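You operate a simulated robot arm through the tools that you are given. There is no shell and no other tool.

You are at the controls of a simulated robot arm. One attempt, no reset.

TASK
Put the water cup with less oxygen on the LOW AIR pad.
Fine: meter knob to OXYGEN and left there; measure the blue and the yellow cup with the probe; rinse it after each and park it in its STORE well; the other cup stays.

The check looks at the end state, three seconds after you hand in, the way a careful person would. Anything else that was tipped, shoved, dropped, spilled or broken makes it a failure.

THE ROBOT
A 7-joint arm with a fingered hand, fixed in place. Base frame: the origin is on the floor under the middle of its stand, x ahead of it, y to its left, z up; the work surface is at about z = 0.8. Readings come in m, rad, newtons and seconds.
It reaches about 1.228 m from its shoulder. Its first joint turns from -2.007 to 2.007 rad. Payload 5 kg.
The TCP is the grasp point between the finger pads, 0.032 m short of the fingertips. In the tool frame z runs along the fingers and y along their closing line. The gripper opens to 0.16 m; its body begins 0.089 m behind the TCP. The gripper is a hand of 4 fingers: y runs from the thumb to the fingers, the wrist lies at [0, 0, -0.267] in the tool frame, and closing takes about 1.5 s.
Orientation is told as [roll, pitch, yaw] about the base's x, y, z axes, in that order, counted from this pose: with the fingers straight down and closing along the base's y, the tool's x points along the base's -x, its y along +y and its z along -z.

THE INTERFACE
- The arm moves only by the tool jog_arm. Its argument "increments" is one flat list of numbers, 6 for each row, row after row: the shift along the tool's x, y, z in m, then the turn, a rotation vector about the tool's x, y, z in rad. In form: [dx, dy, dz, ax, ay, az, dx, dy, dz, ax, ay, az, ...]. A call has 1 to 20 rows; each row is the pose to reach, as a shift and turn from the pose commanded when the call began, along the tool's axes at that moment. "grip" is the opening, from 0 (shut) to 1 (fully open), set as the call begins (left out, the last holds). Each row takes 0.2 s and may step no farther than 0.05 m and 0.15 rad from the row before; otherwise, or with a gripper value out of range, the whole call is refused. A pose out of reach is approached as far as the arm can. The call stops where the force on the tool passes 40 N (or 10 N more than at its start, if that is more) or the arm is blocked; 0.2 s more then pass. The fingers move at their own pace (about 0.045 m/s each) and stop on an object; they squeeze with about 33 N. The grip force told is the motor's: it shows also when the fingers shut on nothing. Time passes only in rows, and 0.2 s behind the last, so rows that repeat a pose let the fingers close. It gives the time, the measured TCP pose, the force on the tool (base axes), the opening and the grip force at its end, in the units of the frame above (readings bear some noise), with the torque about the TCP (base axes, N m) and any sound that the robot's microphone picked up.
- Cameras (640 x 400 px; columns grow to the right, rows downward): "scene" is fixed at [0.4013, -0.498, 1.4232]; the picture's right is [0.75, -0.66, 0.00], its down [-0.42, -0.48, -0.77] and it looks along [0.51, 0.58, -0.64] (base axes); focal length 324 px, centre (320, 200). "wrist" rides on the gripper at [0.08, -0.004, -0.114] in the tool frame; the picture's right is [0.05, 1.00, 0.00], its down [-0.82, 0.04, -0.58] and it looks along [-0.58, 0.03, 0.82] (tool axes); focal length 265 px, centre (320, 200). There is no depth. A picture from a camera that has moved, and an enlarged one, comes with that camera's place and axes in the base frame and with its lens.
- capture(camera): a new picture of that camera. It takes no simulated time.
- move_column(by): slides the trunk up (or, below 0, down) by that many m; the arm rides with it, the base frame stays. It gives what a move gives, with no picture.
- set_fingers(finger1, finger2, finger3, thumb_bend): sets how far each is bent, from 0 (flat) to 1 (curled in); at 0.3 the hand is open as for a grip, at 0.7 the pads meet at the TCP. One left out holds its place. A second passes; each finger stops where it meets its share of the squeeze, and holds until it gets a number again. A gripper value or a shape takes the hand back. It gives what a move gives, with no picture; readings hold the bend of each and the force on the fingers (four entries, about 0 where the hand has none), thumb and palm.
- preshape(shape): the hand has 4 fingers and takes this shape, open, in about a second: jaw (thumb against the fingers, like two jaws); tri (thumb and two fingers); tip (a fingertip pinch); poke (one finger out to press); point (the index stretched); flat (the hand flat); cup (the hand cupped); fist (a fist). The gripper value then closes the fingers along that shape, each until it touches; the sizes above hold for jaw. It gives what a move gives, with no picture.
- inspect(camera, box): a new picture of the part [left, top, right, bottom] of that camera's present view, enlarged. It takes no simulated time.
- hand_in(): hands the job in; it is judged then, once.

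Nothing tells you positions but the pictures and the camera data. Unless the task says otherwise, let go and move clear before handing in.

The tools are called after "Emit:" as name(argument=value, ...) on one line, values as JSON. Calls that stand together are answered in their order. jog_arm: Moves the arm, as the interface text tells. Its arguments: {"type":"object","properties":{"increments":{"type":"array","items":{"type":"number"}},"grip":{"type":"number"}},"required":["increments"]} The other tools are called the same way: move_column (by) moves the trunk up or down; preshape (shape) gives the hand a shape; set_fingers (finger1, finger2, finger3, thumb_bend) moves the fingers one by one; capture (camera) takes a picture; inspect (camera, box) takes an enlarged picture of a part of a camera's view; hand_in () hands the job in.

At the start:

```text
time: 0.0
ee_pos: [0.7118, -0.1904, 1.1289]
tool_rot: [0.001, 0.001, -0.001]
ft_force: [0.0, 0.3, 0.4]
moment: [-0.01, -0.02, -0.01]
finger_gap: 0.1597
gripper_force: 0.1
shape: jaw
bend: [0.3, 0.3, 0.3, 0.3]
finger forces: [0.1, 0.0, 0.0, 0.0, 0.1, 0.0]
trunk travel left (down, up): [-0.6, 0.39]
```

scene: 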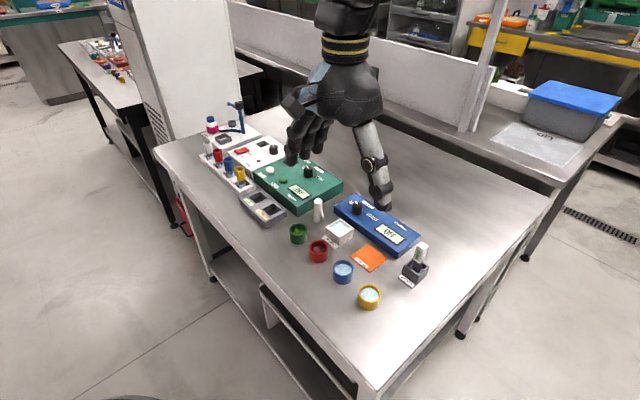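
wrist: 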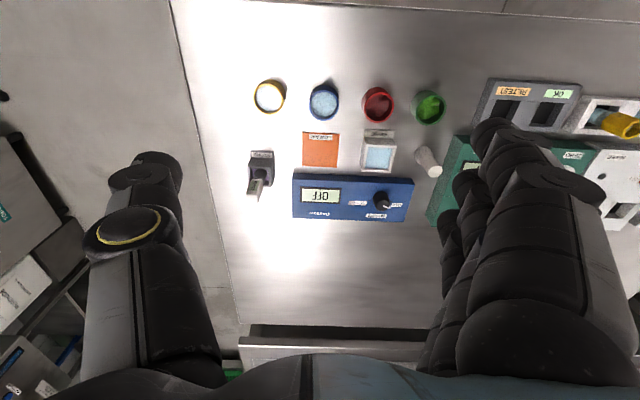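

I see a table with a blue meter (display OFF), a green meter, four coloured cups, an orange pad, a rinse basin and a dark probe well. I'll take enlarged views to read labels and locate things.

Emit:
inspect(camera="scene", box=[280, 180, 440, 320])

Emit:
inspect(camera="wrist", box=[230, 60, 450, 230])

Emit:
inspect(camera="scene", box=[190, 90, 350, 230])

Emit:
inspect(camera="scene", box=[330, 180, 440, 300])

```text
2.86 times, centred on (360, 250) of scene
camera zoom: at [0.4013, -0.498, 1.4232], right [0.75, -0.66, 0.0], down [-0.42, -0.48, -0.77], along [0.51, 0.58, -0.64], focal length 927 px, centre (206, 57)
```

zoom: 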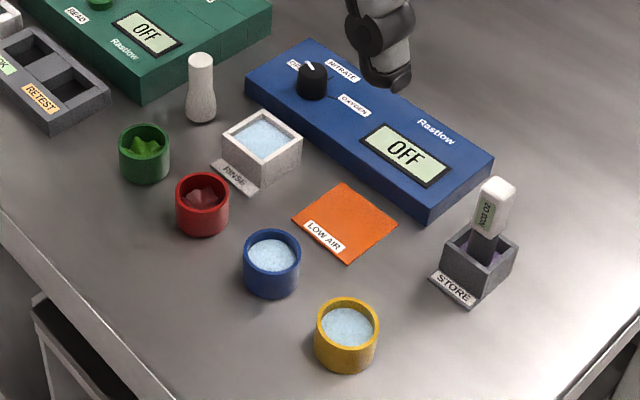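

```text
2.35 times, centred on (340, 145) of wrist
camera zoom: at [0.6305, -0.1957, 1.2444], right [-0.05, 1.0, 0.0], down [0.82, 0.04, 0.58], along [0.58, 0.03, -0.82], focal length 624 px, centre (273, 329)
```

zoom: 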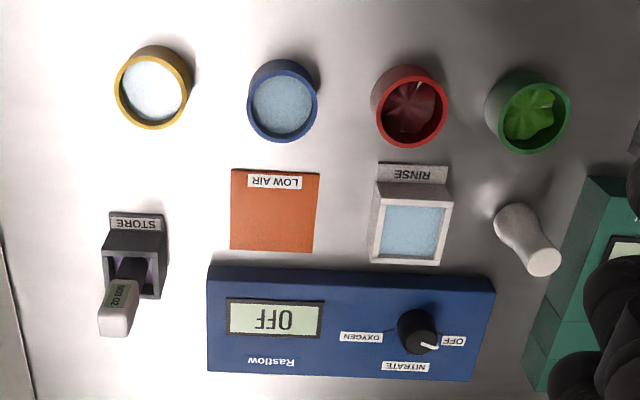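

```text
2.86 times, centred on (270, 160) of scene
camera zoom: at [0.4013, -0.498, 1.4232], right [0.75, -0.66, 0.0], down [-0.42, -0.48, -0.77], along [0.51, 0.58, -0.64], focal length 927 px, centre (463, 314)
```

zoom: 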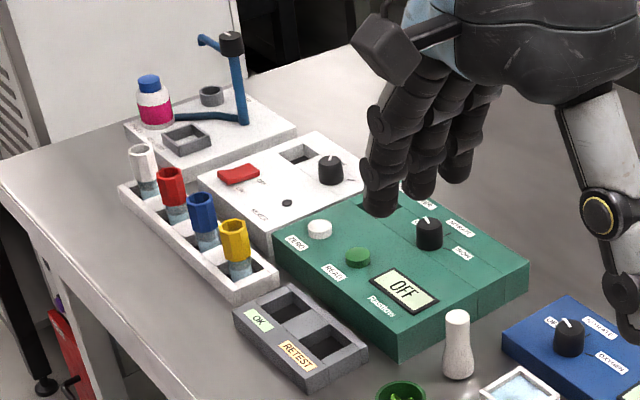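

```text
3.33 times, centred on (385, 240) of scene
camera zoom: at [0.4013, -0.498, 1.4232], right [0.75, -0.66, 0.0], down [-0.42, -0.48, -0.77], along [0.51, 0.58, -0.64], focal length 1081 px, centre (103, 67)
```

zoom: 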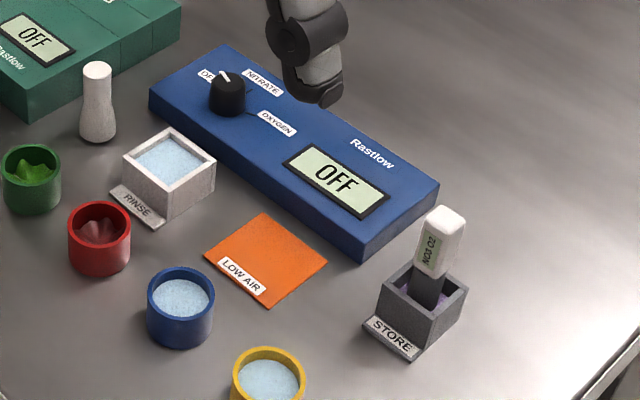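

Next I take closer looks at the probe, knob and green meter to understand details before moving.

Emit:
inspect(camera="scene", box=[395, 235, 435, 295])

Emit:
inspect(camera="wrist", box=[240, 140, 290, 210])

Emit:
inspect(camera="wrist", box=[340, 170, 420, 225])

Emit:
inspect(camera="scene", box=[330, 190, 400, 245])

Emit:
inspect(camera="scene", box=[250, 140, 350, 220])

```text
6.67 times, centred on (415, 265) of scene
camera zoom: at [0.4013, -0.498, 1.4232], right [0.75, -0.66, 0.0], down [-0.42, -0.48, -0.77], along [0.51, 0.58, -0.64], focal length 2162 px, centre (-313, -233)
```

zoom: 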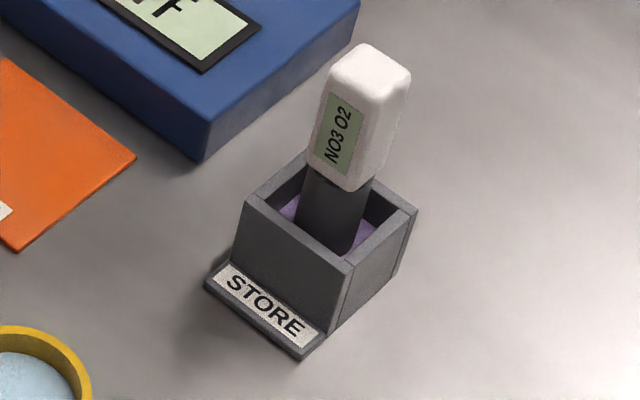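

```text
5.71 times, centred on (265, 175) of wrist
camera zoom: at [0.6305, -0.1957, 1.2444], right [-0.05, 1.0, 0.0], down [0.82, 0.04, 0.58], along [0.58, 0.03, -0.82], focal length 1517 px, centre (634, 343)
```

zoom: 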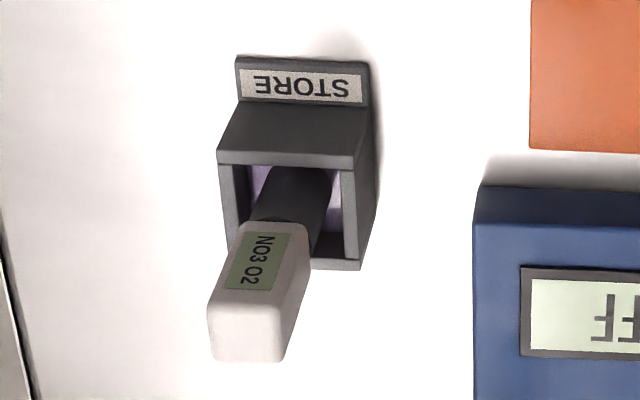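

```text
7.27 times, centred on (380, 198) of wrist
camera zoom: at [0.6305, -0.1957, 1.2444], right [-0.05, 1.0, 0.0], down [0.82, 0.04, 0.58], along [0.58, 0.03, -0.82], focal length 1930 px, centre (-116, 218)
```

zoom: 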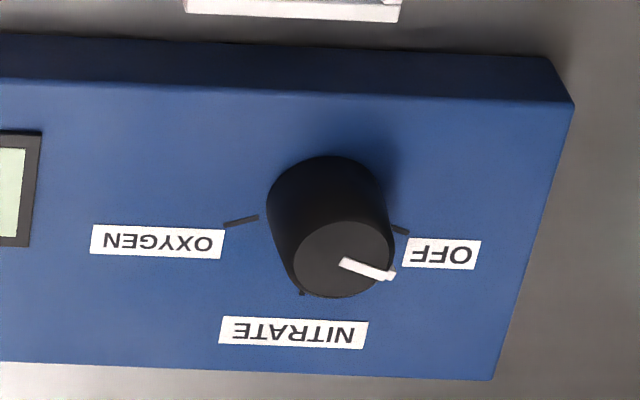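

```text
7.27 times, centred on (365, 218) of scene
camera zoom: at [0.4013, -0.498, 1.4232], right [0.75, -0.66, 0.0], down [-0.42, -0.48, -0.77], along [0.51, 0.58, -0.64], focal length 2359 px, centre (-7, 73)
```

zoom: 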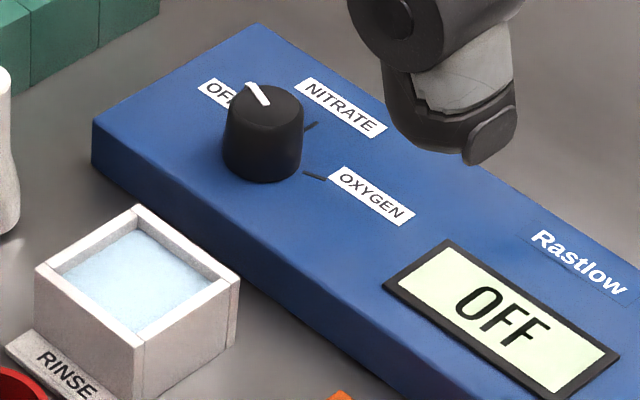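

```text
5.00 times, centred on (300, 180) of scene
camera zoom: at [0.4013, -0.498, 1.4232], right [0.75, -0.66, 0.0], down [-0.42, -0.48, -0.77], along [0.51, 0.58, -0.64], focal length 1622 px, centre (420, 300)
```

zoom: 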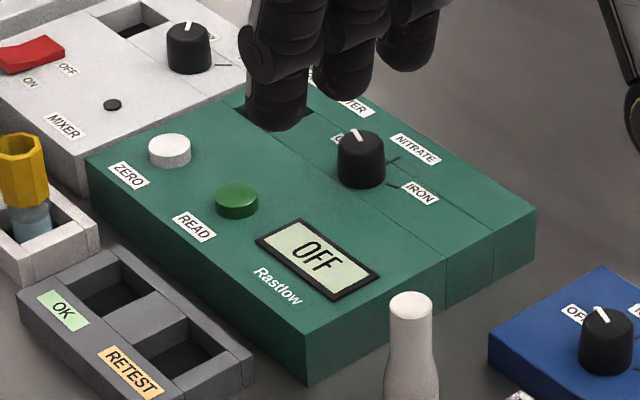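

The blue meter knob points to OFF; I place it near (0.91, -0.07), top about z 0.86, with OXYGEN about 140° clockwise (seen from above). I move above the knob for a closer view, and narrow the grip.

Emit:
jog_arm(increments=[-0.033, 0.0203, 0, 0, 0, 0, -0.066, 0.0407, 0, 0, 0, 0, -0.099, 0.061, 0, 0, 0, 0, -0.132, 0.0813, 0, 0, 0, 0, -0.165, 0.1017, 0, 0, 0, 0, -0.198, 0.122, 0, 0, 0, 0, -0.198, 0.122, 0.045, 0, 0, 0, -0.198, 0.122, 0.09, 0, 0, 0, -0.198, 0.122, 0.12, 0, 0, 0, -0.198, 0.122, 0.12, 0, 0, 0], grip=0.45)

Emit:
capture(camera="wrist")

Emit:
capture(camera="scene")

```text
time: 2.2
ee_pos: [0.9101, -0.0694, 1.009]
tool_rot: [0.0, 0.0, 0.001]
ft_force: [0.2, -0.3, -0.1]
moment: [-0.02, -0.02, -0.02]
finger_gap: 0.0728
gripper_force: 0.3
shape: jaw
bend: [0.73, 0.73, 0.73, 0.7]
finger forces: [0.1, 0.0, 0.0, 0.0, 0.1, 0.1]
trunk travel left (down, up): [-0.6, 0.39]
```

```text
taken
camera wrist: at [0.8289, -0.0739, 1.1248], right [-0.05, 1.0, 0.0], down [0.82, 0.04, 0.58], along [0.58, 0.03, -0.82], focal length 265 px, centre (320, 200)
```

wrist: 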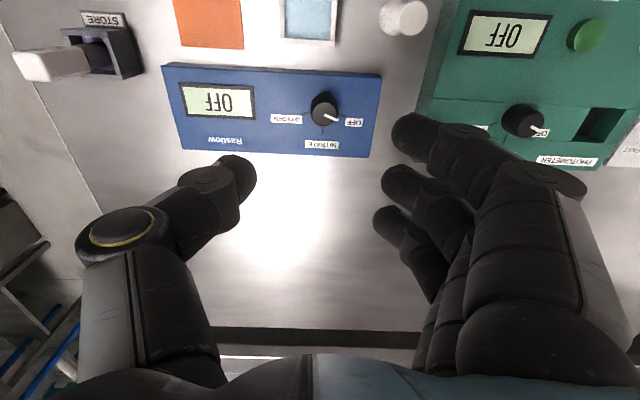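

```text
taken
```

scene: 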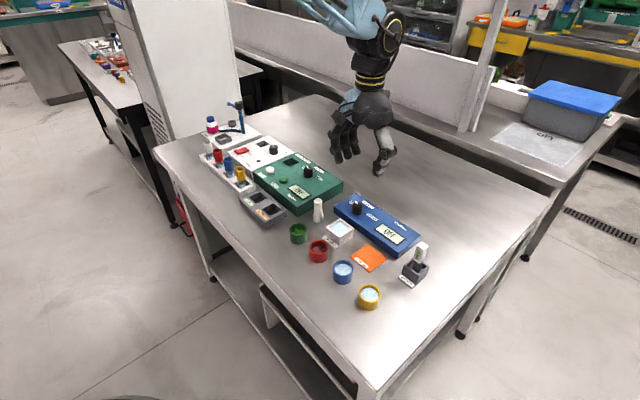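

The knob sits almost in line with the hand; I zoom in to refine its location and check finger positions.

Emit:
inspect(camera="wrist", box=[260, 60, 380, 160])

Emit:
inspect(camera="scene", box=[310, 80, 420, 240])

```text
4.00 times, centred on (320, 110) of wrist
camera zoom: at [0.8289, -0.0739, 1.1248], right [-0.05, 1.0, 0.0], down [0.82, 0.04, 0.58], along [0.58, 0.03, -0.82], focal length 1062 px, centre (320, 560)
```

zoom: 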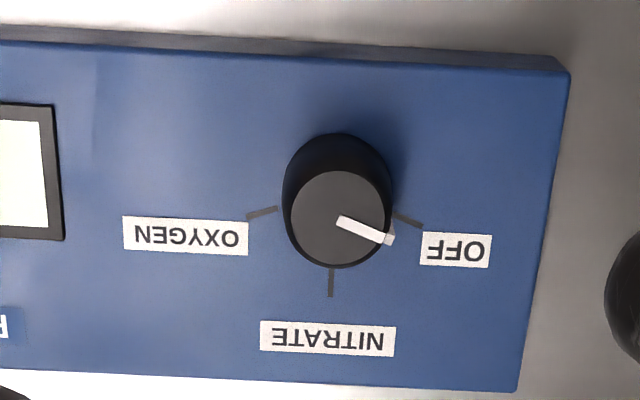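

```text
2.50 times, centred on (365, 160) of scene
camera zoom: at [0.4013, -0.498, 1.4232], right [0.75, -0.66, 0.0], down [-0.42, -0.48, -0.77], along [0.51, 0.58, -0.64], focal length 811 px, centre (208, 300)
```

zoom: 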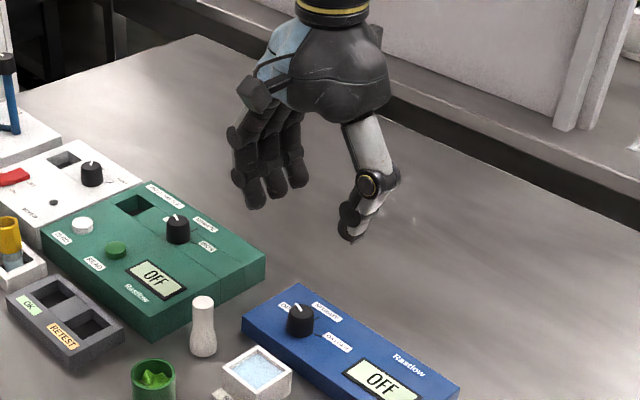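

Triangulation puts the knob at about (0.912, -0.066), top z≈0.857, with detents at +70° (OFF), 0° (NITRATE), −70° (OXYGEN). I test the wrist rotation range in the air first by turning −1.22 rad.

Emit:
jog_arm(increments=[0, 0, 0, 0, 0, -0.14, 0, 0, 0, 0, 0, -0.28, 0, 0, 0, 0, 0, -0.42, 0, 0, 0, 0, 0, -0.56, 0, 0, 0, 0, 0, -0.7, 0, 0, 0, 0, 0, -0.84, 0, 0, 0, 0, 0, -0.98, 0, 0, 0, 0, 0, -1.12, 0, 0, 0, 0, 0, -1.22, 0, 0, 0, 0, 0, -1.22], grip=0.36)

Emit:
capture(camera="wrist")

Emit:
inspect(camera="scene", box=[280, 80, 420, 260])

```text
time: 4.4
ee_pos: [0.909, -0.0686, 1.0092]
tool_rot: [-0.001, -0.001, 1.221]
ft_force: [0.3, -0.3, 0.0]
moment: [-0.02, 0.01, 0.0]
finger_gap: 0.0582
gripper_force: 0.1
shape: jaw
bend: [0.73, 0.73, 0.73, 0.7]
finger forces: [0.1, 0.0, 0.0, 0.1, 0.1, 0.1]
trunk travel left (down, up): [-0.6, 0.39]
```

```text
taken
camera wrist: at [0.885, -0.1463, 1.1239], right [-0.96, 0.29, 0.0], down [0.24, 0.78, 0.58], along [0.17, 0.55, -0.82], focal length 265 px, centre (320, 200)
```

wrist: 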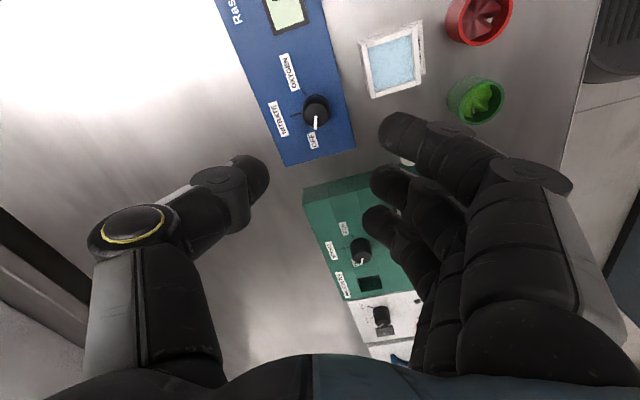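

```text
2.22 times, centred on (350, 170) of scene
camera zoom: at [0.4013, -0.498, 1.4232], right [0.75, -0.66, 0.0], down [-0.42, -0.48, -0.77], along [0.51, 0.58, -0.64], focal length 721 px, centre (253, 267)
```

zoom: 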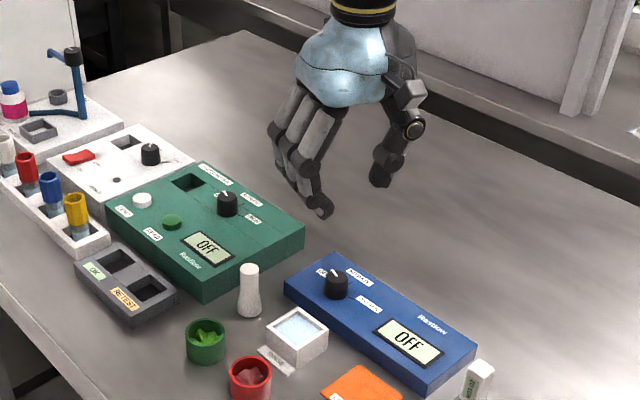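

Rotation works. I zoom in on the knob from this rotated view to double-check its position.

Emit:
inspect(camera="wrist", box=[260, 60, 380, 160])

```text
4.00 times, centred on (320, 110) of wrist
camera zoom: at [0.885, -0.1463, 1.1239], right [-0.96, 0.29, 0.0], down [0.24, 0.78, 0.58], along [0.17, 0.55, -0.82], focal length 1062 px, centre (320, 560)
```

zoom: 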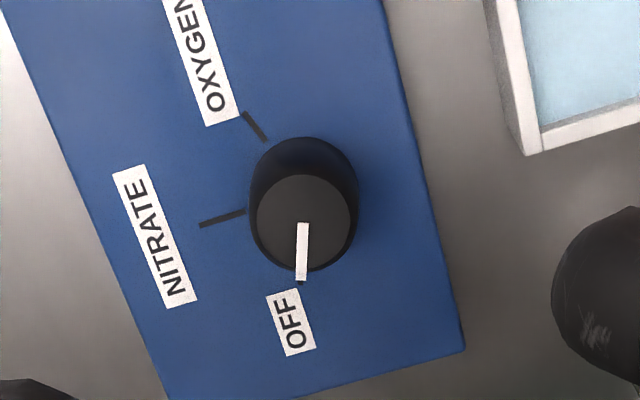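

Knob now well fixed at (0.913, −0.0655). I correct laterally and descend partway to check the approach.

Emit:
jog_arm(increments=[-0.004, -0.0023, 0.03, 0, 0, 0, -0.004, -0.0023, 0.065, 0, 0, 0, -0.004, -0.0023, 0.095, 0, 0, 0, -0.004, -0.0023, 0.11, 0, 0, 0, -0.004, -0.0023, 0.11, 0, 0, 0], grip=0.36)

Emit:
capture(camera="wrist")

Emit:
inspect(camera="scene", box=[300, 130, 420, 260])

```text
time: 5.6
ee_pos: [0.913, -0.0661, 0.9007]
tool_rot: [0.0, -0.001, 1.223]
ft_force: [-0.2, -0.2, -0.1]
moment: [0.01, -0.01, -0.02]
finger_gap: 0.0581
gripper_force: 0.2
shape: jaw
bend: [0.73, 0.73, 0.73, 0.7]
finger forces: [0.0, 0.0, 0.1, 0.1, 0.0, 0.0]
trunk travel left (down, up): [-0.6, 0.39]
```

```text
taken
camera wrist: at [0.889, -0.1431, 1.0147], right [-0.96, 0.29, 0.0], down [0.24, 0.78, 0.58], along [0.17, 0.55, -0.82], focal length 265 px, centre (320, 200)
```

wrist: 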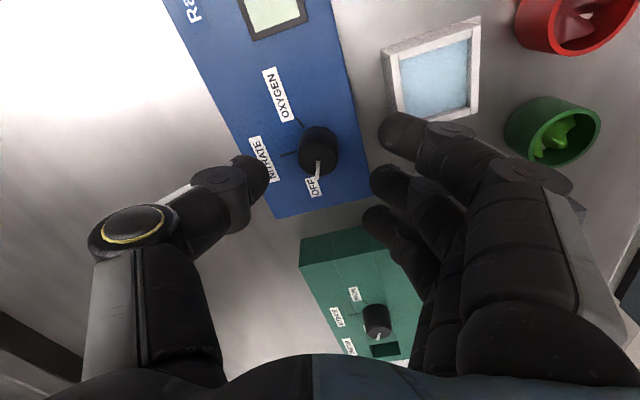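

```text
3.08 times, centred on (360, 195) of scene
camera zoom: at [0.4013, -0.498, 1.4232], right [0.75, -0.66, 0.0], down [-0.42, -0.48, -0.77], along [0.51, 0.58, -0.64], focal length 998 px, centre (197, 215)
```

zoom: 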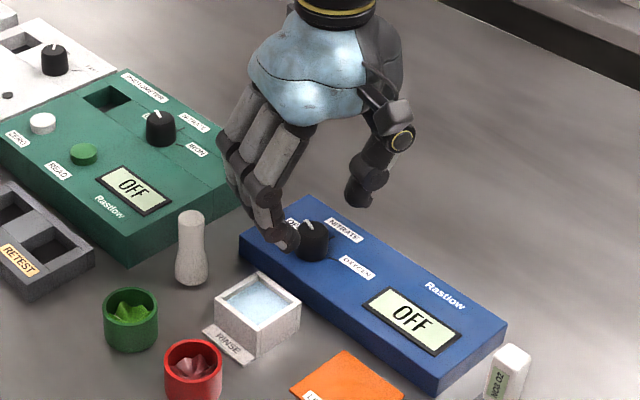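

Alignment looks good. I descend the last 3 cm so the fingertips straddle the knob.

Emit:
jog_arm(increments=[0, 0, 0.01, 0, 0, 0, 0, 0, 0.02, 0, 0, 0, 0, 0, 0.028, 0, 0, 0, 0, 0, 0.028, 0, 0, 0])

Emit:
capture(camera="wrist")

Emit:
inspect(camera="scene", box=[300, 130, 420, 260])

```text
time: 6.6
ee_pos: [0.9142, -0.0662, 0.8725]
tool_rot: [0.0, 0.002, 1.221]
ft_force: [-0.6, 0.8, 0.1]
moment: [0.02, 0.01, 0.01]
finger_gap: 0.0582
gripper_force: 0.1
shape: jaw
bend: [0.73, 0.73, 0.73, 0.7]
finger forces: [0.0, 0.0, 0.1, 0.0, 0.0, 0.0]
trunk travel left (down, up): [-0.6, 0.39]
```

```text
taken
camera wrist: at [0.8893, -0.1433, 0.9869], right [-0.96, 0.29, 0.0], down [0.24, 0.78, 0.58], along [0.17, 0.55, -0.82], focal length 265 px, centre (320, 200)
```

wrist: 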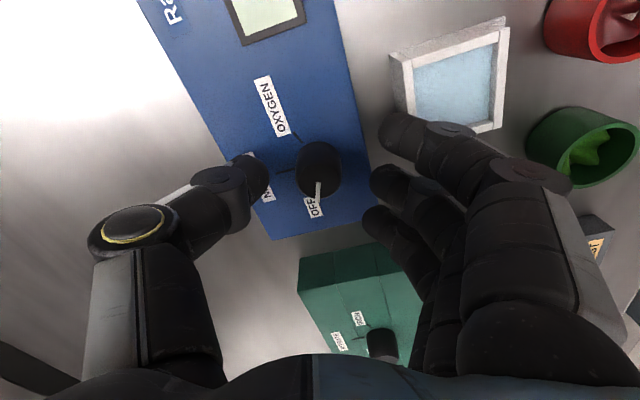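

```text
3.08 times, centred on (360, 195) of scene
camera zoom: at [0.4013, -0.498, 1.4232], right [0.75, -0.66, 0.0], down [-0.42, -0.48, -0.77], along [0.51, 0.58, -0.64], focal length 998 px, centre (197, 215)
```

zoom: 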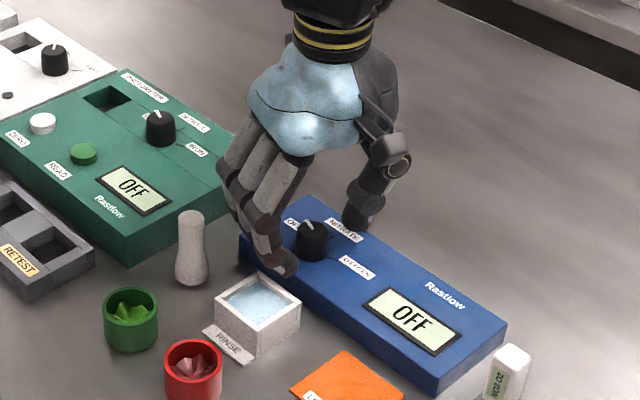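

The fingertips straddle the knob, so I close the hand on it.

Emit:
jog_arm(increments=[0, 0, 0, 0, 0, 0, 0, 0, 0, 0, 0, 0, 0, 0, 0, 0, 0, 0, 0, 0, 0, 0, 0, 0, 0, 0, 0, 0, 0, 0], grip=0.0)

Emit:
capture(camera="wrist")

Emit:
inspect(camera="scene", box=[300, 130, 420, 260])

```text
time: 7.8
ee_pos: [0.9156, -0.0674, 0.8721]
tool_rot: [0.0, 0.0, 1.22]
ft_force: [12.1, -3.9, -1.4]
moment: [-0.02, -0.18, -0.02]
finger_gap: 0.0081
gripper_force: 33.2
shape: jaw
bend: [0.69, 0.72, 0.69, 0.7]
finger forces: [0.1, 13.3, 0.0, 0.1, 23.5, 0.0]
trunk travel left (down, up): [-0.6, 0.39]
```

```text
taken
camera wrist: at [0.8907, -0.1443, 0.9868], right [-0.96, 0.29, 0.0], down [0.24, 0.78, 0.58], along [0.17, 0.55, -0.82], focal length 265 px, centre (320, 200)
```

wrist: 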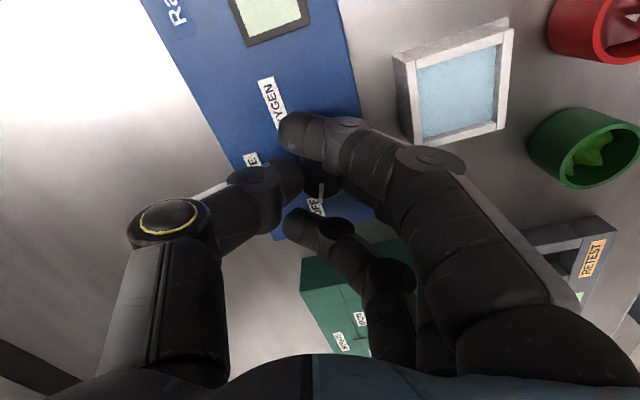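

```text
3.08 times, centred on (360, 195) of scene
camera zoom: at [0.4013, -0.498, 1.4232], right [0.75, -0.66, 0.0], down [-0.42, -0.48, -0.77], along [0.51, 0.58, -0.64], focal length 998 px, centre (197, 215)
```

zoom: 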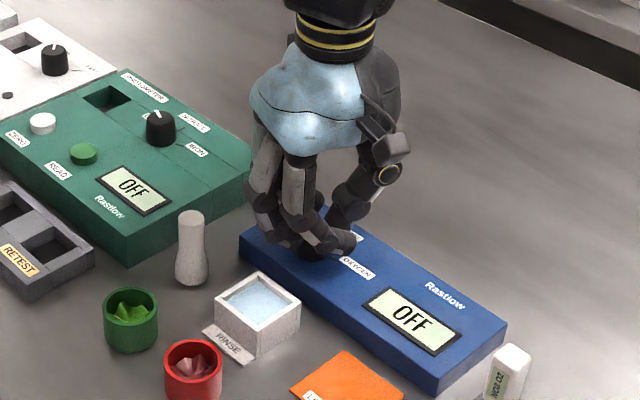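

The thumb and middle finger hold the knob. I turn it clockwise by 0.6 rad first to see whether it follows.

Emit:
jog_arm(increments=[0, -0.002, 0, 0, 0, 0.1, 0, -0.002, 0, 0, 0, 0.2, 0, -0.002, 0, 0, 0, 0.3, 0, -0.002, 0, 0, 0, 0.4, 0, -0.002, 0, 0, 0, 0.5, 0, -0.002, 0, 0, 0, 0.6, 0, -0.002, 0, 0, 0, 0.6], grip=0.0)

Emit:
capture(camera="wrist")

Emit:
inspect(camera="scene", box=[300, 130, 420, 260])

```text
time: 9.4
ee_pos: [0.9148, -0.0675, 0.8718]
tool_rot: [0.0, -0.001, 0.62]
ft_force: [3.5, -8.8, 7.0]
moment: [-0.08, -0.03, -0.01]
finger_gap: 0.0081
gripper_force: 33.0
shape: jaw
bend: [0.69, 0.72, 0.69, 0.7]
finger forces: [0.0, 16.4, 0.1, 0.0, 24.2, 0.0]
trunk travel left (down, up): [-0.6, 0.39]
```

```text
taken
camera wrist: at [0.851, -0.1181, 0.9862], right [-0.62, 0.78, 0.0], down [0.64, 0.51, 0.58], along [0.45, 0.36, -0.82], focal length 265 px, centre (320, 200)
```

wrist: 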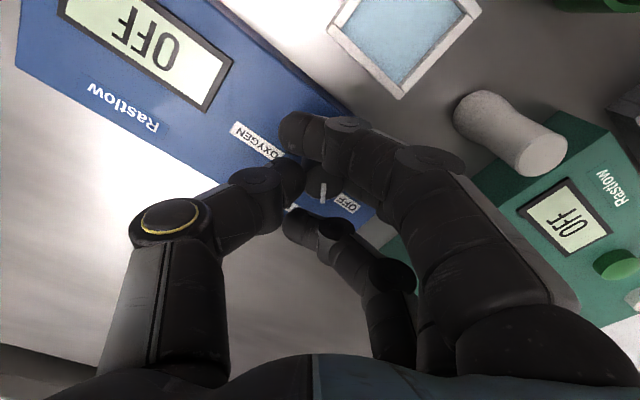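

```text
3.08 times, centred on (360, 195) of scene
camera zoom: at [0.4013, -0.498, 1.4232], right [0.75, -0.66, 0.0], down [-0.42, -0.48, -0.77], along [0.51, 0.58, -0.64], focal length 998 px, centre (197, 215)
```

zoom: 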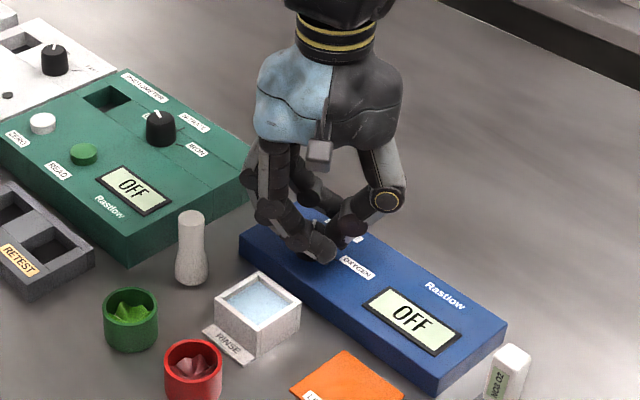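

The knob follows the hand. I continue the turn the remaining 1.84 rad toward OXYGEN.

Emit:
jog_arm(increments=[0, 0, 0, 0, 0, 0.1, 0, 0, 0, 0, 0, 0.2, 0, 0, 0, 0, 0, 0.3, 0, 0, 0, 0, 0, 0.4, 0, 0, 0, 0, 0, 0.5, 0, 0, 0, 0, 0, 0.6, 0, 0, 0, 0, 0, 0.7, 0, 0, 0, 0, 0, 0.8, 0, 0, 0, 0, 0, 0.9, 0, 0, 0, 0, 0, 1.0, 0, 0, 0, 0, 0, 1.1, 0, 0, 0, 0, 0, 1.2, 0, 0, 0, 0, 0, 1.3, 0, 0, 0, 0, 0, 1.3], grip=0.0)

Emit:
capture(camera="wrist")

Emit:
inspect(camera="scene", box=[300, 130, 420, 260])

```text
time: 12.4
ee_pos: [0.9128, -0.065, 0.8725]
tool_rot: [0.002, 0.002, -0.679]
ft_force: [-26.0, 1.6, -0.9]
moment: [0.09, 0.48, 0.02]
finger_gap: 0.0081
gripper_force: 33.1
shape: jaw
bend: [0.69, 0.72, 0.69, 0.7]
finger forces: [0.0, 15.3, 0.1, 0.0, 27.6, 0.1]
trunk travel left (down, up): [-0.6, 0.39]
```

```text
taken
camera wrist: at [0.8471, -0.0188, 0.9869], right [0.59, 0.81, 0.0], down [0.66, -0.48, 0.58], along [0.47, -0.34, -0.82], focal length 265 px, centre (320, 200)
```

wrist: 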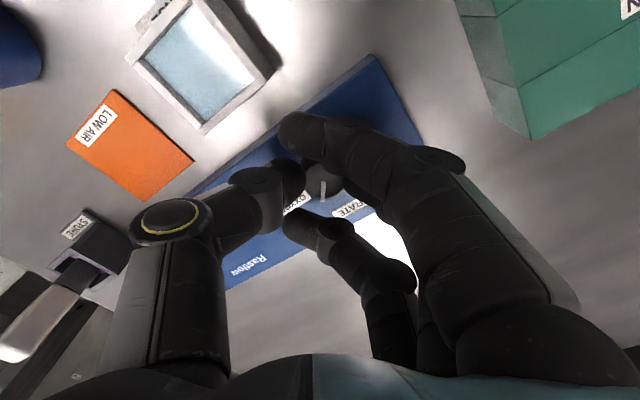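

```text
3.08 times, centred on (360, 195) of scene
camera zoom: at [0.4013, -0.498, 1.4232], right [0.75, -0.66, 0.0], down [-0.42, -0.48, -0.77], along [0.51, 0.58, -0.64], focal length 998 px, centre (197, 215)
```

zoom: 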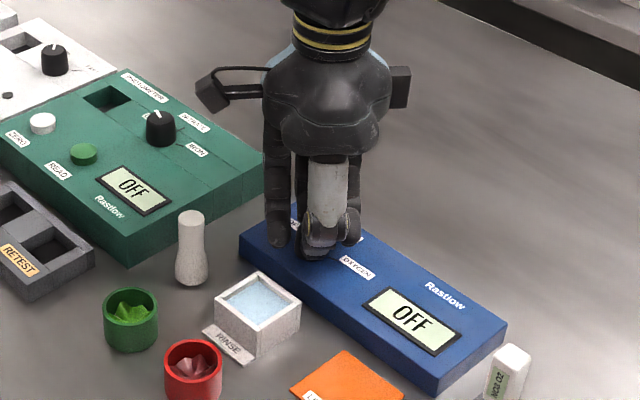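

The pointer is still tracking the hand and is now past NITRATE. I finish the last 0.54 rad with a tiny shift to relieve side force.

Emit:
jog_arm(increments=[0.0012, -0.001, 0, 0, 0, 0.1, 0.0012, -0.001, 0, 0, 0, 0.2, 0.0012, -0.001, 0, 0, 0, 0.3, 0.0012, -0.001, 0, 0, 0, 0.4, 0.0012, -0.001, 0, 0, 0, 0.5, 0.0012, -0.001, 0, 0, 0, 0.545, 0.0012, -0.001, 0, 0, 0, 0.545], grip=0.0)

Emit:
capture(camera="wrist")

Emit:
inspect(camera="scene", box=[300, 130, 420, 260])

```text
time: 14.0
ee_pos: [0.9135, -0.0689, 0.8728]
tool_rot: [0.0, -0.005, -1.229]
ft_force: [-14.9, 15.0, 2.1]
moment: [0.36, 0.41, 0.13]
finger_gap: 0.0075
gripper_force: 33.0
shape: jaw
bend: [0.69, 0.71, 0.69, 0.7]
finger forces: [0.0, 14.3, 0.1, 0.1, 21.5, 0.0]
trunk travel left (down, up): [-0.6, 0.39]
```

```text
taken
camera wrist: at [0.8809, 0.0052, 0.9875], right [0.92, 0.39, 0.0], down [0.31, -0.75, 0.58], along [0.22, -0.53, -0.81], focal length 265 px, centre (320, 200)
```

wrist: 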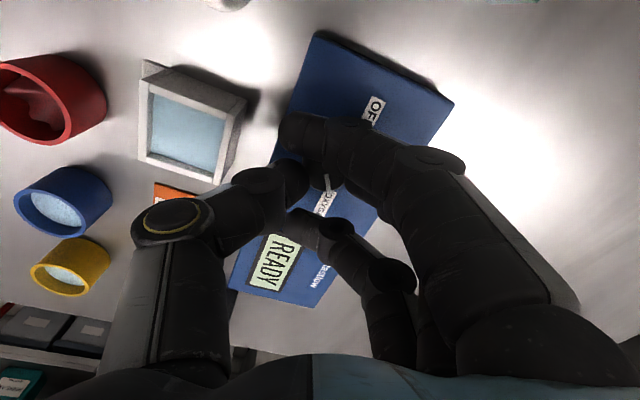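

```text
3.08 times, centred on (360, 195) of scene
camera zoom: at [0.4013, -0.498, 1.4232], right [0.75, -0.66, 0.0], down [-0.42, -0.48, -0.77], along [0.51, 0.58, -0.64], focal length 998 px, centre (197, 215)
```

zoom: 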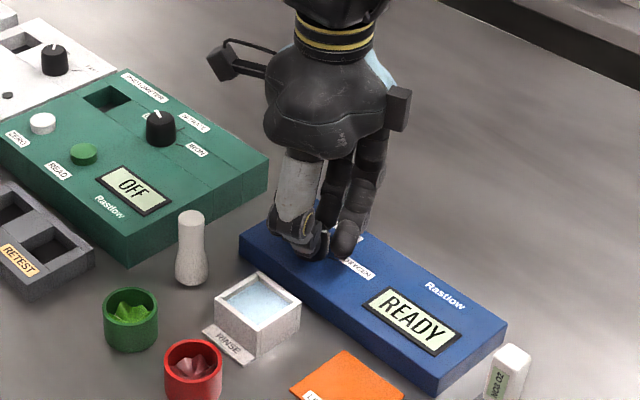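

The meter now reads READY. I open the hand and lift off the knob straight up.

Emit:
jog_arm(increments=[0, 0, 0, 0, 0, 0, 0, 0, 0, 0, 0, 0, 0, 0, 0, 0, 0, 0, 0, 0, 0, 0, 0, 0, 0, 0, 0, 0, 0, 0, 0, 0, -0.03, 0, 0, 0, 0, 0, -0.07, 0, 0, 0, 0, 0, -0.11, 0, 0, 0, 0, 0, -0.14, 0, 0, 0], grip=0.36)

Emit:
capture(camera="wrist")

Emit:
inspect(camera="scene", box=[300, 130, 420, 260])

```text
time: 16.0
ee_pos: [0.9126, -0.0684, 1.014]
tool_rot: [-0.003, -0.001, -1.224]
ft_force: [0.1, 0.7, -0.1]
moment: [0.04, 0.0, -0.01]
finger_gap: 0.057
gripper_force: 0.0
shape: jaw
bend: [0.73, 0.73, 0.73, 0.7]
finger forces: [0.0, 0.0, 0.0, 0.0, 0.0, 0.0]
trunk travel left (down, up): [-0.6, 0.39]
```

```text
taken
camera wrist: at [0.8808, 0.0058, 1.1293], right [0.92, 0.39, 0.0], down [0.32, -0.75, 0.58], along [0.22, -0.53, -0.82], focal length 265 px, centre (320, 200)
```

wrist: 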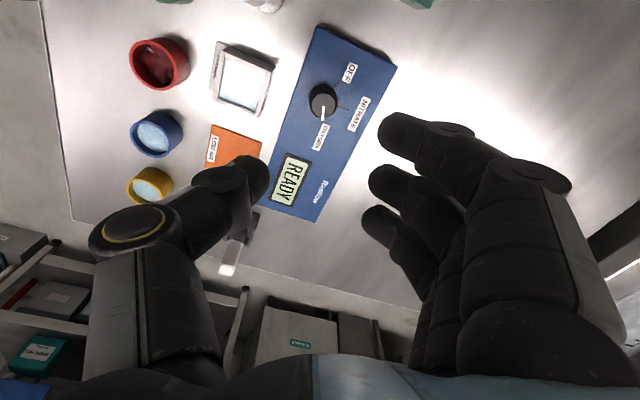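

```text
3.08 times, centred on (360, 195) of scene
camera zoom: at [0.4013, -0.498, 1.4232], right [0.75, -0.66, 0.0], down [-0.42, -0.48, -0.77], along [0.51, 0.58, -0.64], focal length 998 px, centre (197, 215)
```

zoom: 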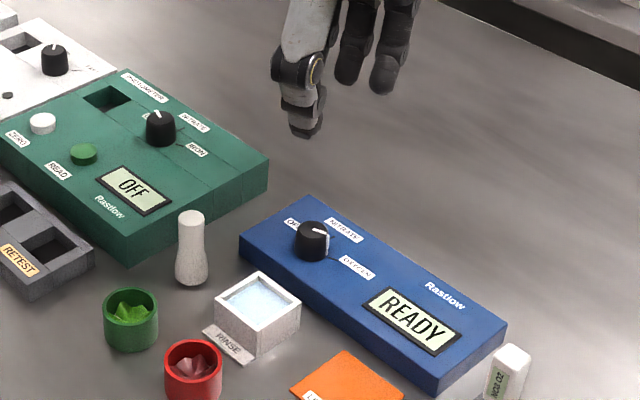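

The knob points at OXYGEN and the display says READY. Next the probe, which I place at about (0.875, −0.289) with its top near z 0.906; I rotate back to yaw 0 and move above it for a closer look.

Emit:
jog_arm(increments=[-0.0216, -0.0123, -0.01, 0, 0, -0.136, -0.0432, -0.0246, -0.02, 0, 0, -0.272, -0.0649, -0.0368, -0.02, 0, 0, -0.408, -0.0865, -0.0491, -0.02, 0, 0, -0.544, -0.1081, -0.0614, -0.02, 0, 0, -0.68, -0.1297, -0.0737, -0.02, 0, 0, -0.816, -0.1514, -0.0859, -0.02, 0, 0, -0.952, -0.173, -0.0982, -0.02, 0, 0, -1.088, -0.1946, -0.1105, -0.02, 0, 0, -1.224, -0.1946, -0.1105, -0.02, 0, 0, -1.224], grip=0.45)

Emit:
capture(camera="wrist")

Emit:
inspect(camera="scene", box=[330, 150, 450, 300])

```text
time: 18.2
ee_pos: [0.8757, -0.2871, 1.0313]
tool_rot: [-0.002, -0.002, 0.001]
ft_force: [-0.3, -0.1, 1.2]
moment: [-0.03, -0.02, 0.02]
finger_gap: 0.0712
gripper_force: 0.0
shape: jaw
bend: [0.73, 0.73, 0.73, 0.7]
finger forces: [0.1, 0.1, 0.1, 0.1, 0.1, 0.1]
trunk travel left (down, up): [-0.6, 0.39]
```

```text
taken
camera wrist: at [0.795, -0.2914, 1.1459], right [-0.05, 1.0, 0.0], down [0.82, 0.04, 0.58], along [0.58, 0.03, -0.82], focal length 265 px, centre (320, 200)
```

wrist: 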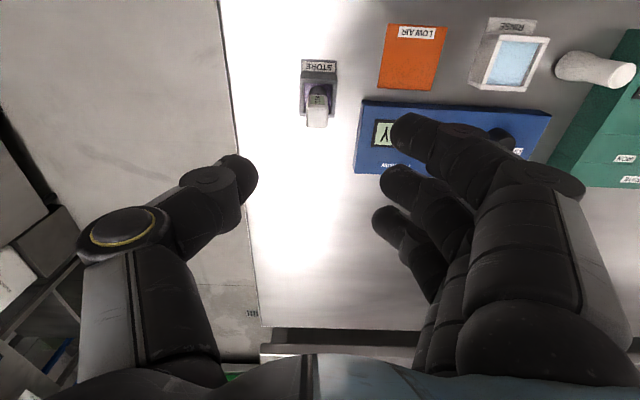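

```text
2.67 times, centred on (390, 225) of scene
camera zoom: at [0.4013, -0.498, 1.4232], right [0.75, -0.66, 0.0], down [-0.42, -0.48, -0.77], along [0.51, 0.58, -0.64], focal length 865 px, centre (133, 133)
```

zoom: 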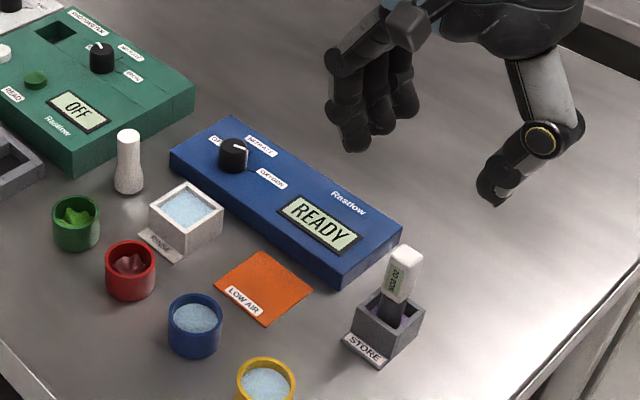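

Emit:
inspect(camera="wrist", box=[270, 50, 370, 140])

Emit:
inspect(camera="scene", box=[395, 235, 435, 295])

```text
4.44 times, centred on (320, 95) of wrist
camera zoom: at [0.795, -0.2914, 1.1459], right [-0.05, 1.0, 0.0], down [0.82, 0.04, 0.58], along [0.58, 0.03, -0.82], focal length 1180 px, centre (320, 667)
```

zoom: 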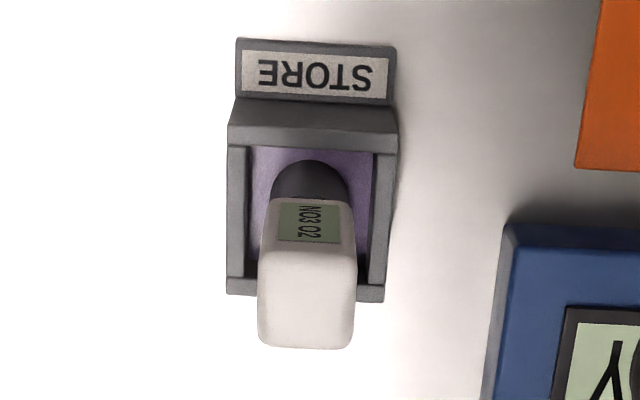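

```text
6.67 times, centred on (415, 265) of scene
camera zoom: at [0.4013, -0.498, 1.4232], right [0.75, -0.66, 0.0], down [-0.42, -0.48, -0.77], along [0.51, 0.58, -0.64], focal length 2162 px, centre (-313, -233)
```

zoom: 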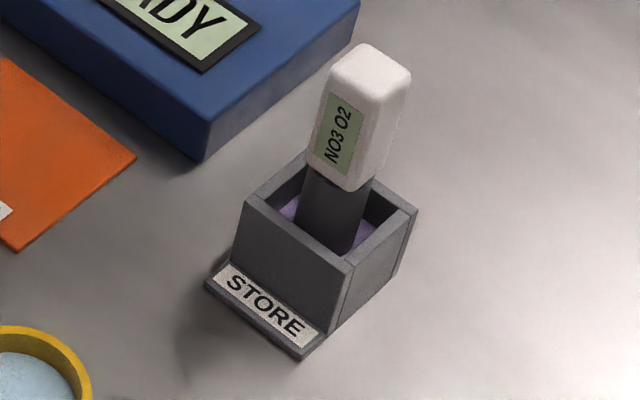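

The probe handle is a ~20 mm square block centred at about (0.8725, −0.290), z 0.866–0.906. I correct laterally and descend partway.

Emit:
jog_arm(increments=[0.0025, -0.0025, 0.03, 0, 0, 0, 0.0025, -0.0025, 0.06, 0, 0, 0, 0.0025, -0.0025, 0.08, 0, 0, 0, 0.0025, -0.0025, 0.08, 0, 0, 0], grip=0.45)

Emit:
capture(camera="wrist")

Emit:
inspect(camera="scene", box=[350, 170, 450, 300])

```text
time: 19.2
ee_pos: [0.8723, -0.2896, 0.9509]
tool_rot: [-0.001, 0.001, -0.001]
ft_force: [0.4, 0.6, 0.5]
moment: [-0.04, -0.01, -0.02]
finger_gap: 0.0715
gripper_force: 0.1
shape: jaw
bend: [0.73, 0.73, 0.73, 0.7]
finger forces: [0.0, 0.0, 0.0, 0.0, 0.0, 0.0]
trunk travel left (down, up): [-0.6, 0.39]
```

```text
taken
camera wrist: at [0.7919, -0.2946, 1.0657], right [-0.05, 1.0, 0.0], down [0.82, 0.04, 0.58], along [0.58, 0.03, -0.82], focal length 265 px, centre (320, 200)
```

wrist: 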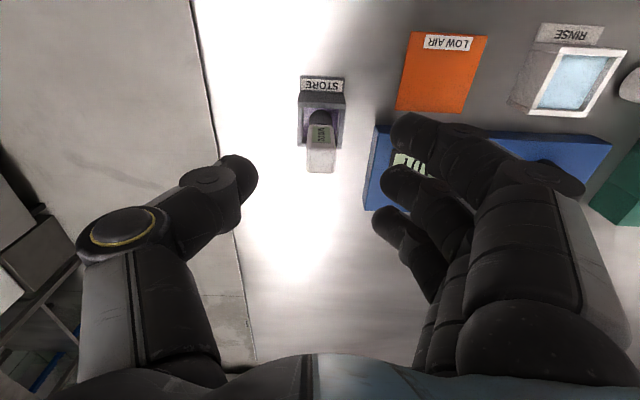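

```text
3.08 times, centred on (400, 235) of scene
camera zoom: at [0.4013, -0.498, 1.4232], right [0.75, -0.66, 0.0], down [-0.42, -0.48, -0.77], along [0.51, 0.58, -0.64], focal length 998 px, centre (74, 92)
```

zoom: 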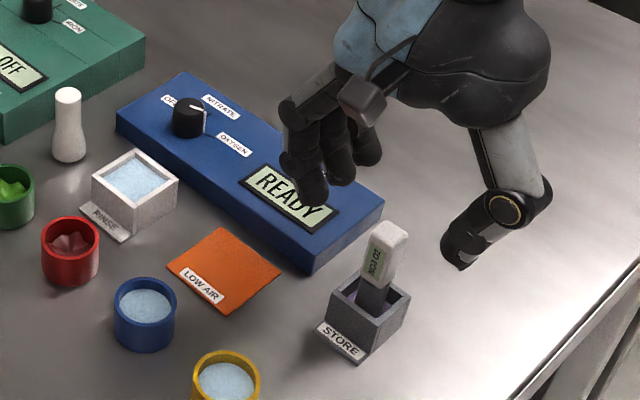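

Aligned. I descend to z≈0.892 and close on the handle.

Emit:
jog_arm(increments=[0, 0, 0.03, 0, 0, 0, 0, 0, 0.05, 0, 0, 0, 0, 0, 0.0585, 0, 0, 0, 0, 0, 0.0585, 0, 0, 0], grip=0.45)

Emit:
capture(camera="wrist")

Emit:
inspect(camera="scene", box=[350, 170, 450, 300])

```text
time: 20.2
ee_pos: [0.8745, -0.2889, 0.892]
tool_rot: [0.0, 0.0, 0.0]
ft_force: [-0.2, 0.8, 0.2]
moment: [-0.03, 0.02, 0.01]
finger_gap: 0.0713
gripper_force: 0.0
shape: jaw
bend: [0.73, 0.73, 0.73, 0.7]
finger forces: [0.0, 0.0, 0.0, 0.1, 0.0, 0.0]
trunk travel left (down, up): [-0.6, 0.39]
```

```text
taken
camera wrist: at [0.7927, -0.294, 1.007], right [-0.05, 1.0, 0.0], down [0.82, 0.04, 0.58], along [0.58, 0.03, -0.82], focal length 265 px, centre (320, 200)
```

wrist: 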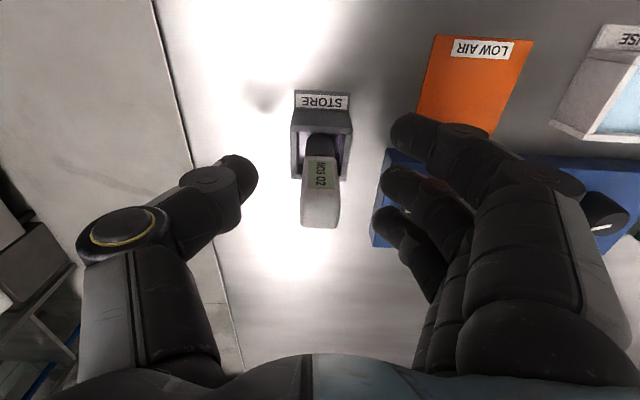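

```text
3.08 times, centred on (400, 235) of scene
camera zoom: at [0.4013, -0.498, 1.4232], right [0.75, -0.66, 0.0], down [-0.42, -0.48, -0.77], along [0.51, 0.58, -0.64], focal length 998 px, centre (74, 92)
```

zoom: 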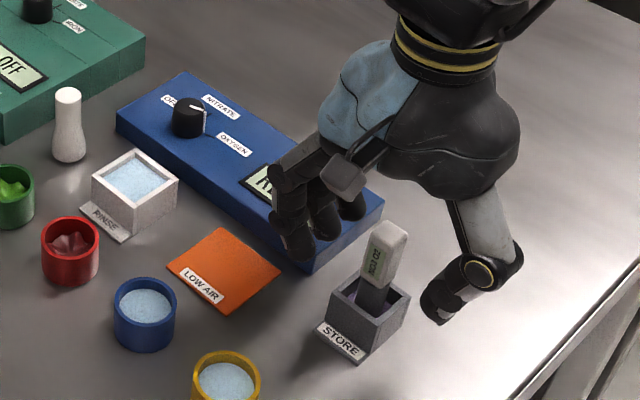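

The handle is centred between thumb and fingers. Closing.

Emit:
jog_arm(increments=[0, 0, 0, 0, 0, 0, 0, 0, 0, 0, 0, 0, 0, 0, 0, 0, 0, 0, 0, 0, 0, 0, 0, 0, 0, 0, 0, 0, 0, 0, 0, 0, 0, 0, 0, 0], grip=0.0)

Emit:
capture(camera="wrist")

Emit:
inspect(camera="scene", box=[350, 170, 450, 300])

```text
time: 21.6
ee_pos: [0.8746, -0.2888, 0.891]
tool_rot: [0.0, 0.002, 0.001]
ft_force: [0.2, 1.1, 0.1]
moment: [0.11, -0.03, 0.02]
finger_gap: 0.0025
gripper_force: 32.9
shape: jaw
bend: [0.69, 0.7, 0.69, 0.71]
finger forces: [0.0, 18.4, 0.0, 0.0, 17.6, 0.0]
trunk travel left (down, up): [-0.6, 0.39]
```

```text
taken
camera wrist: at [0.7928, -0.2934, 1.007], right [-0.05, 1.0, 0.0], down [0.82, 0.04, 0.58], along [0.58, 0.03, -0.82], focal length 265 px, centre (320, 200)
```

wrist: 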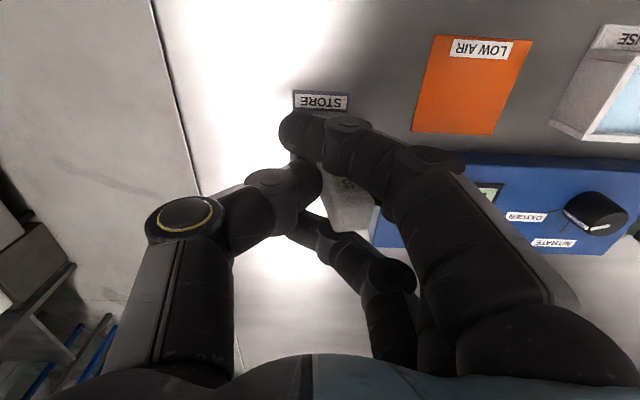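

```text
3.08 times, centred on (400, 235) of scene
camera zoom: at [0.4013, -0.498, 1.4232], right [0.75, -0.66, 0.0], down [-0.42, -0.48, -0.77], along [0.51, 0.58, -0.64], focal length 998 px, centre (74, 92)
```

zoom: 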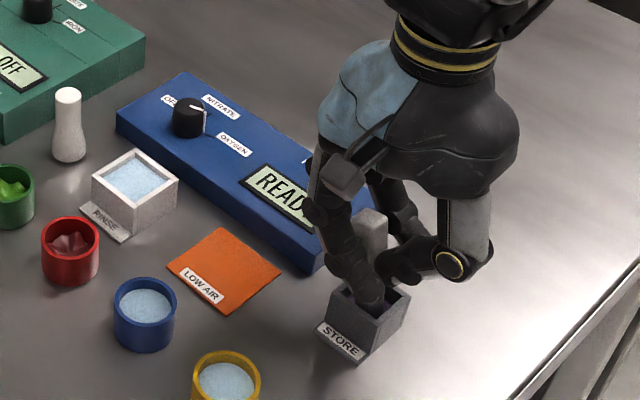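

The hand closed with balanced forces, but I want to check how the handle sits.

Emit:
inspect(camera="wrist", box=[260, 90, 420, 250])

Emit:
inspect(camera="scene", box=[390, 215, 450, 295])

```text
2.50 times, centred on (340, 170) of wrist
camera zoom: at [0.7928, -0.2934, 1.007], right [-0.05, 1.0, 0.0], down [0.82, 0.04, 0.58], along [0.58, 0.03, -0.82], focal length 664 px, centre (270, 275)
```

zoom: 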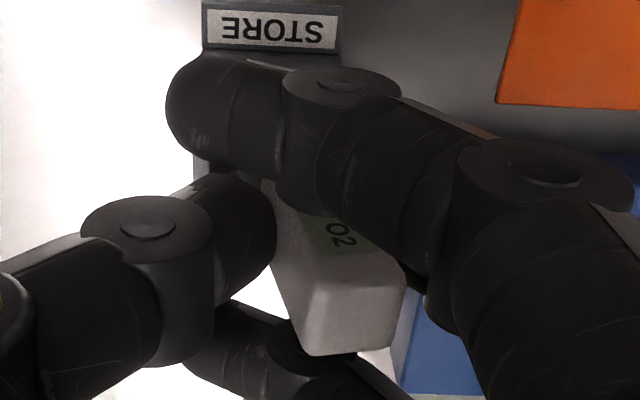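

```text
5.00 times, centred on (420, 255) of scene
camera zoom: at [0.4013, -0.498, 1.4232], right [0.75, -0.66, 0.0], down [-0.42, -0.48, -0.77], along [0.51, 0.58, -0.64], focal length 1622 px, centre (-180, -75)
```

zoom: 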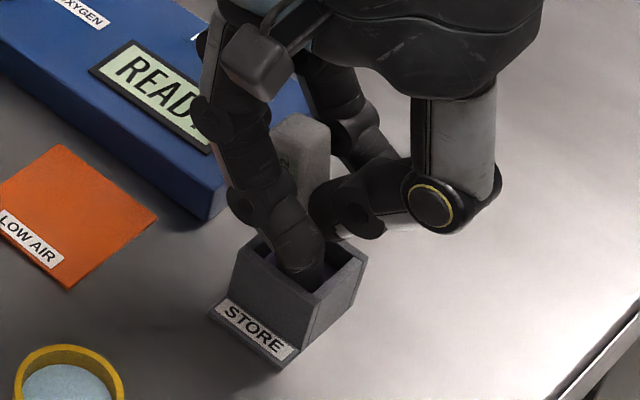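

The pinch landed low, at the bottom of the handle, and tilted the probe. I open again and look before re-gripping higher.

Emit:
jog_arm(increments=[0, 0, 0, 0, 0, 0, 0, 0, 0, 0, 0, 0, 0, 0, 0, 0, 0, 0, 0, 0, 0, 0, 0, 0, 0, 0, 0, 0, 0, 0], grip=0.45)

Emit:
capture(camera="wrist")

Emit:
inspect(camera="scene", box=[390, 215, 450, 295])

```text
time: 22.8
ee_pos: [0.8723, -0.29, 0.8923]
tool_rot: [0.0, -0.001, 0.0]
ft_force: [-0.1, -0.3, -0.4]
moment: [-0.01, 0.01, -0.01]
finger_gap: 0.0715
gripper_force: 0.0
shape: jaw
bend: [0.73, 0.73, 0.73, 0.7]
finger forces: [0.0, 0.1, 0.1, 0.0, 0.1, 0.1]
trunk travel left (down, up): [-0.6, 0.39]
```

```text
taken
camera wrist: at [0.7926, -0.2939, 1.0071], right [-0.05, 1.0, 0.0], down [0.82, 0.04, 0.58], along [0.58, 0.03, -0.82], focal length 265 px, centre (320, 200)
```

wrist: 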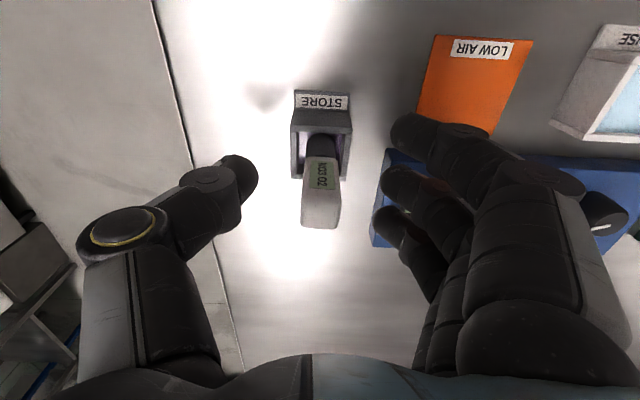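

```text
5.00 times, centred on (420, 255) of scene
camera zoom: at [0.4013, -0.498, 1.4232], right [0.75, -0.66, 0.0], down [-0.42, -0.48, -0.77], along [0.51, 0.58, -0.64], focal length 1622 px, centre (-180, -75)
```

zoom: 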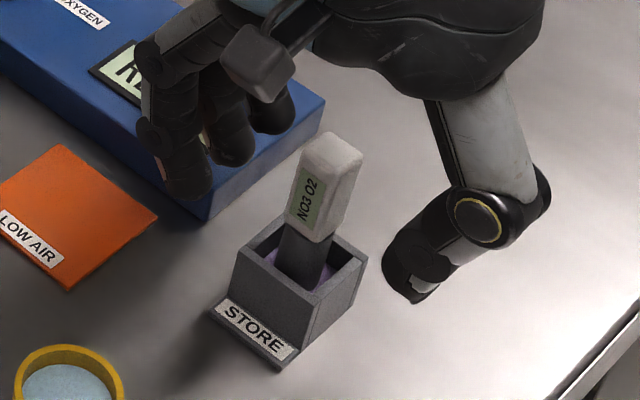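

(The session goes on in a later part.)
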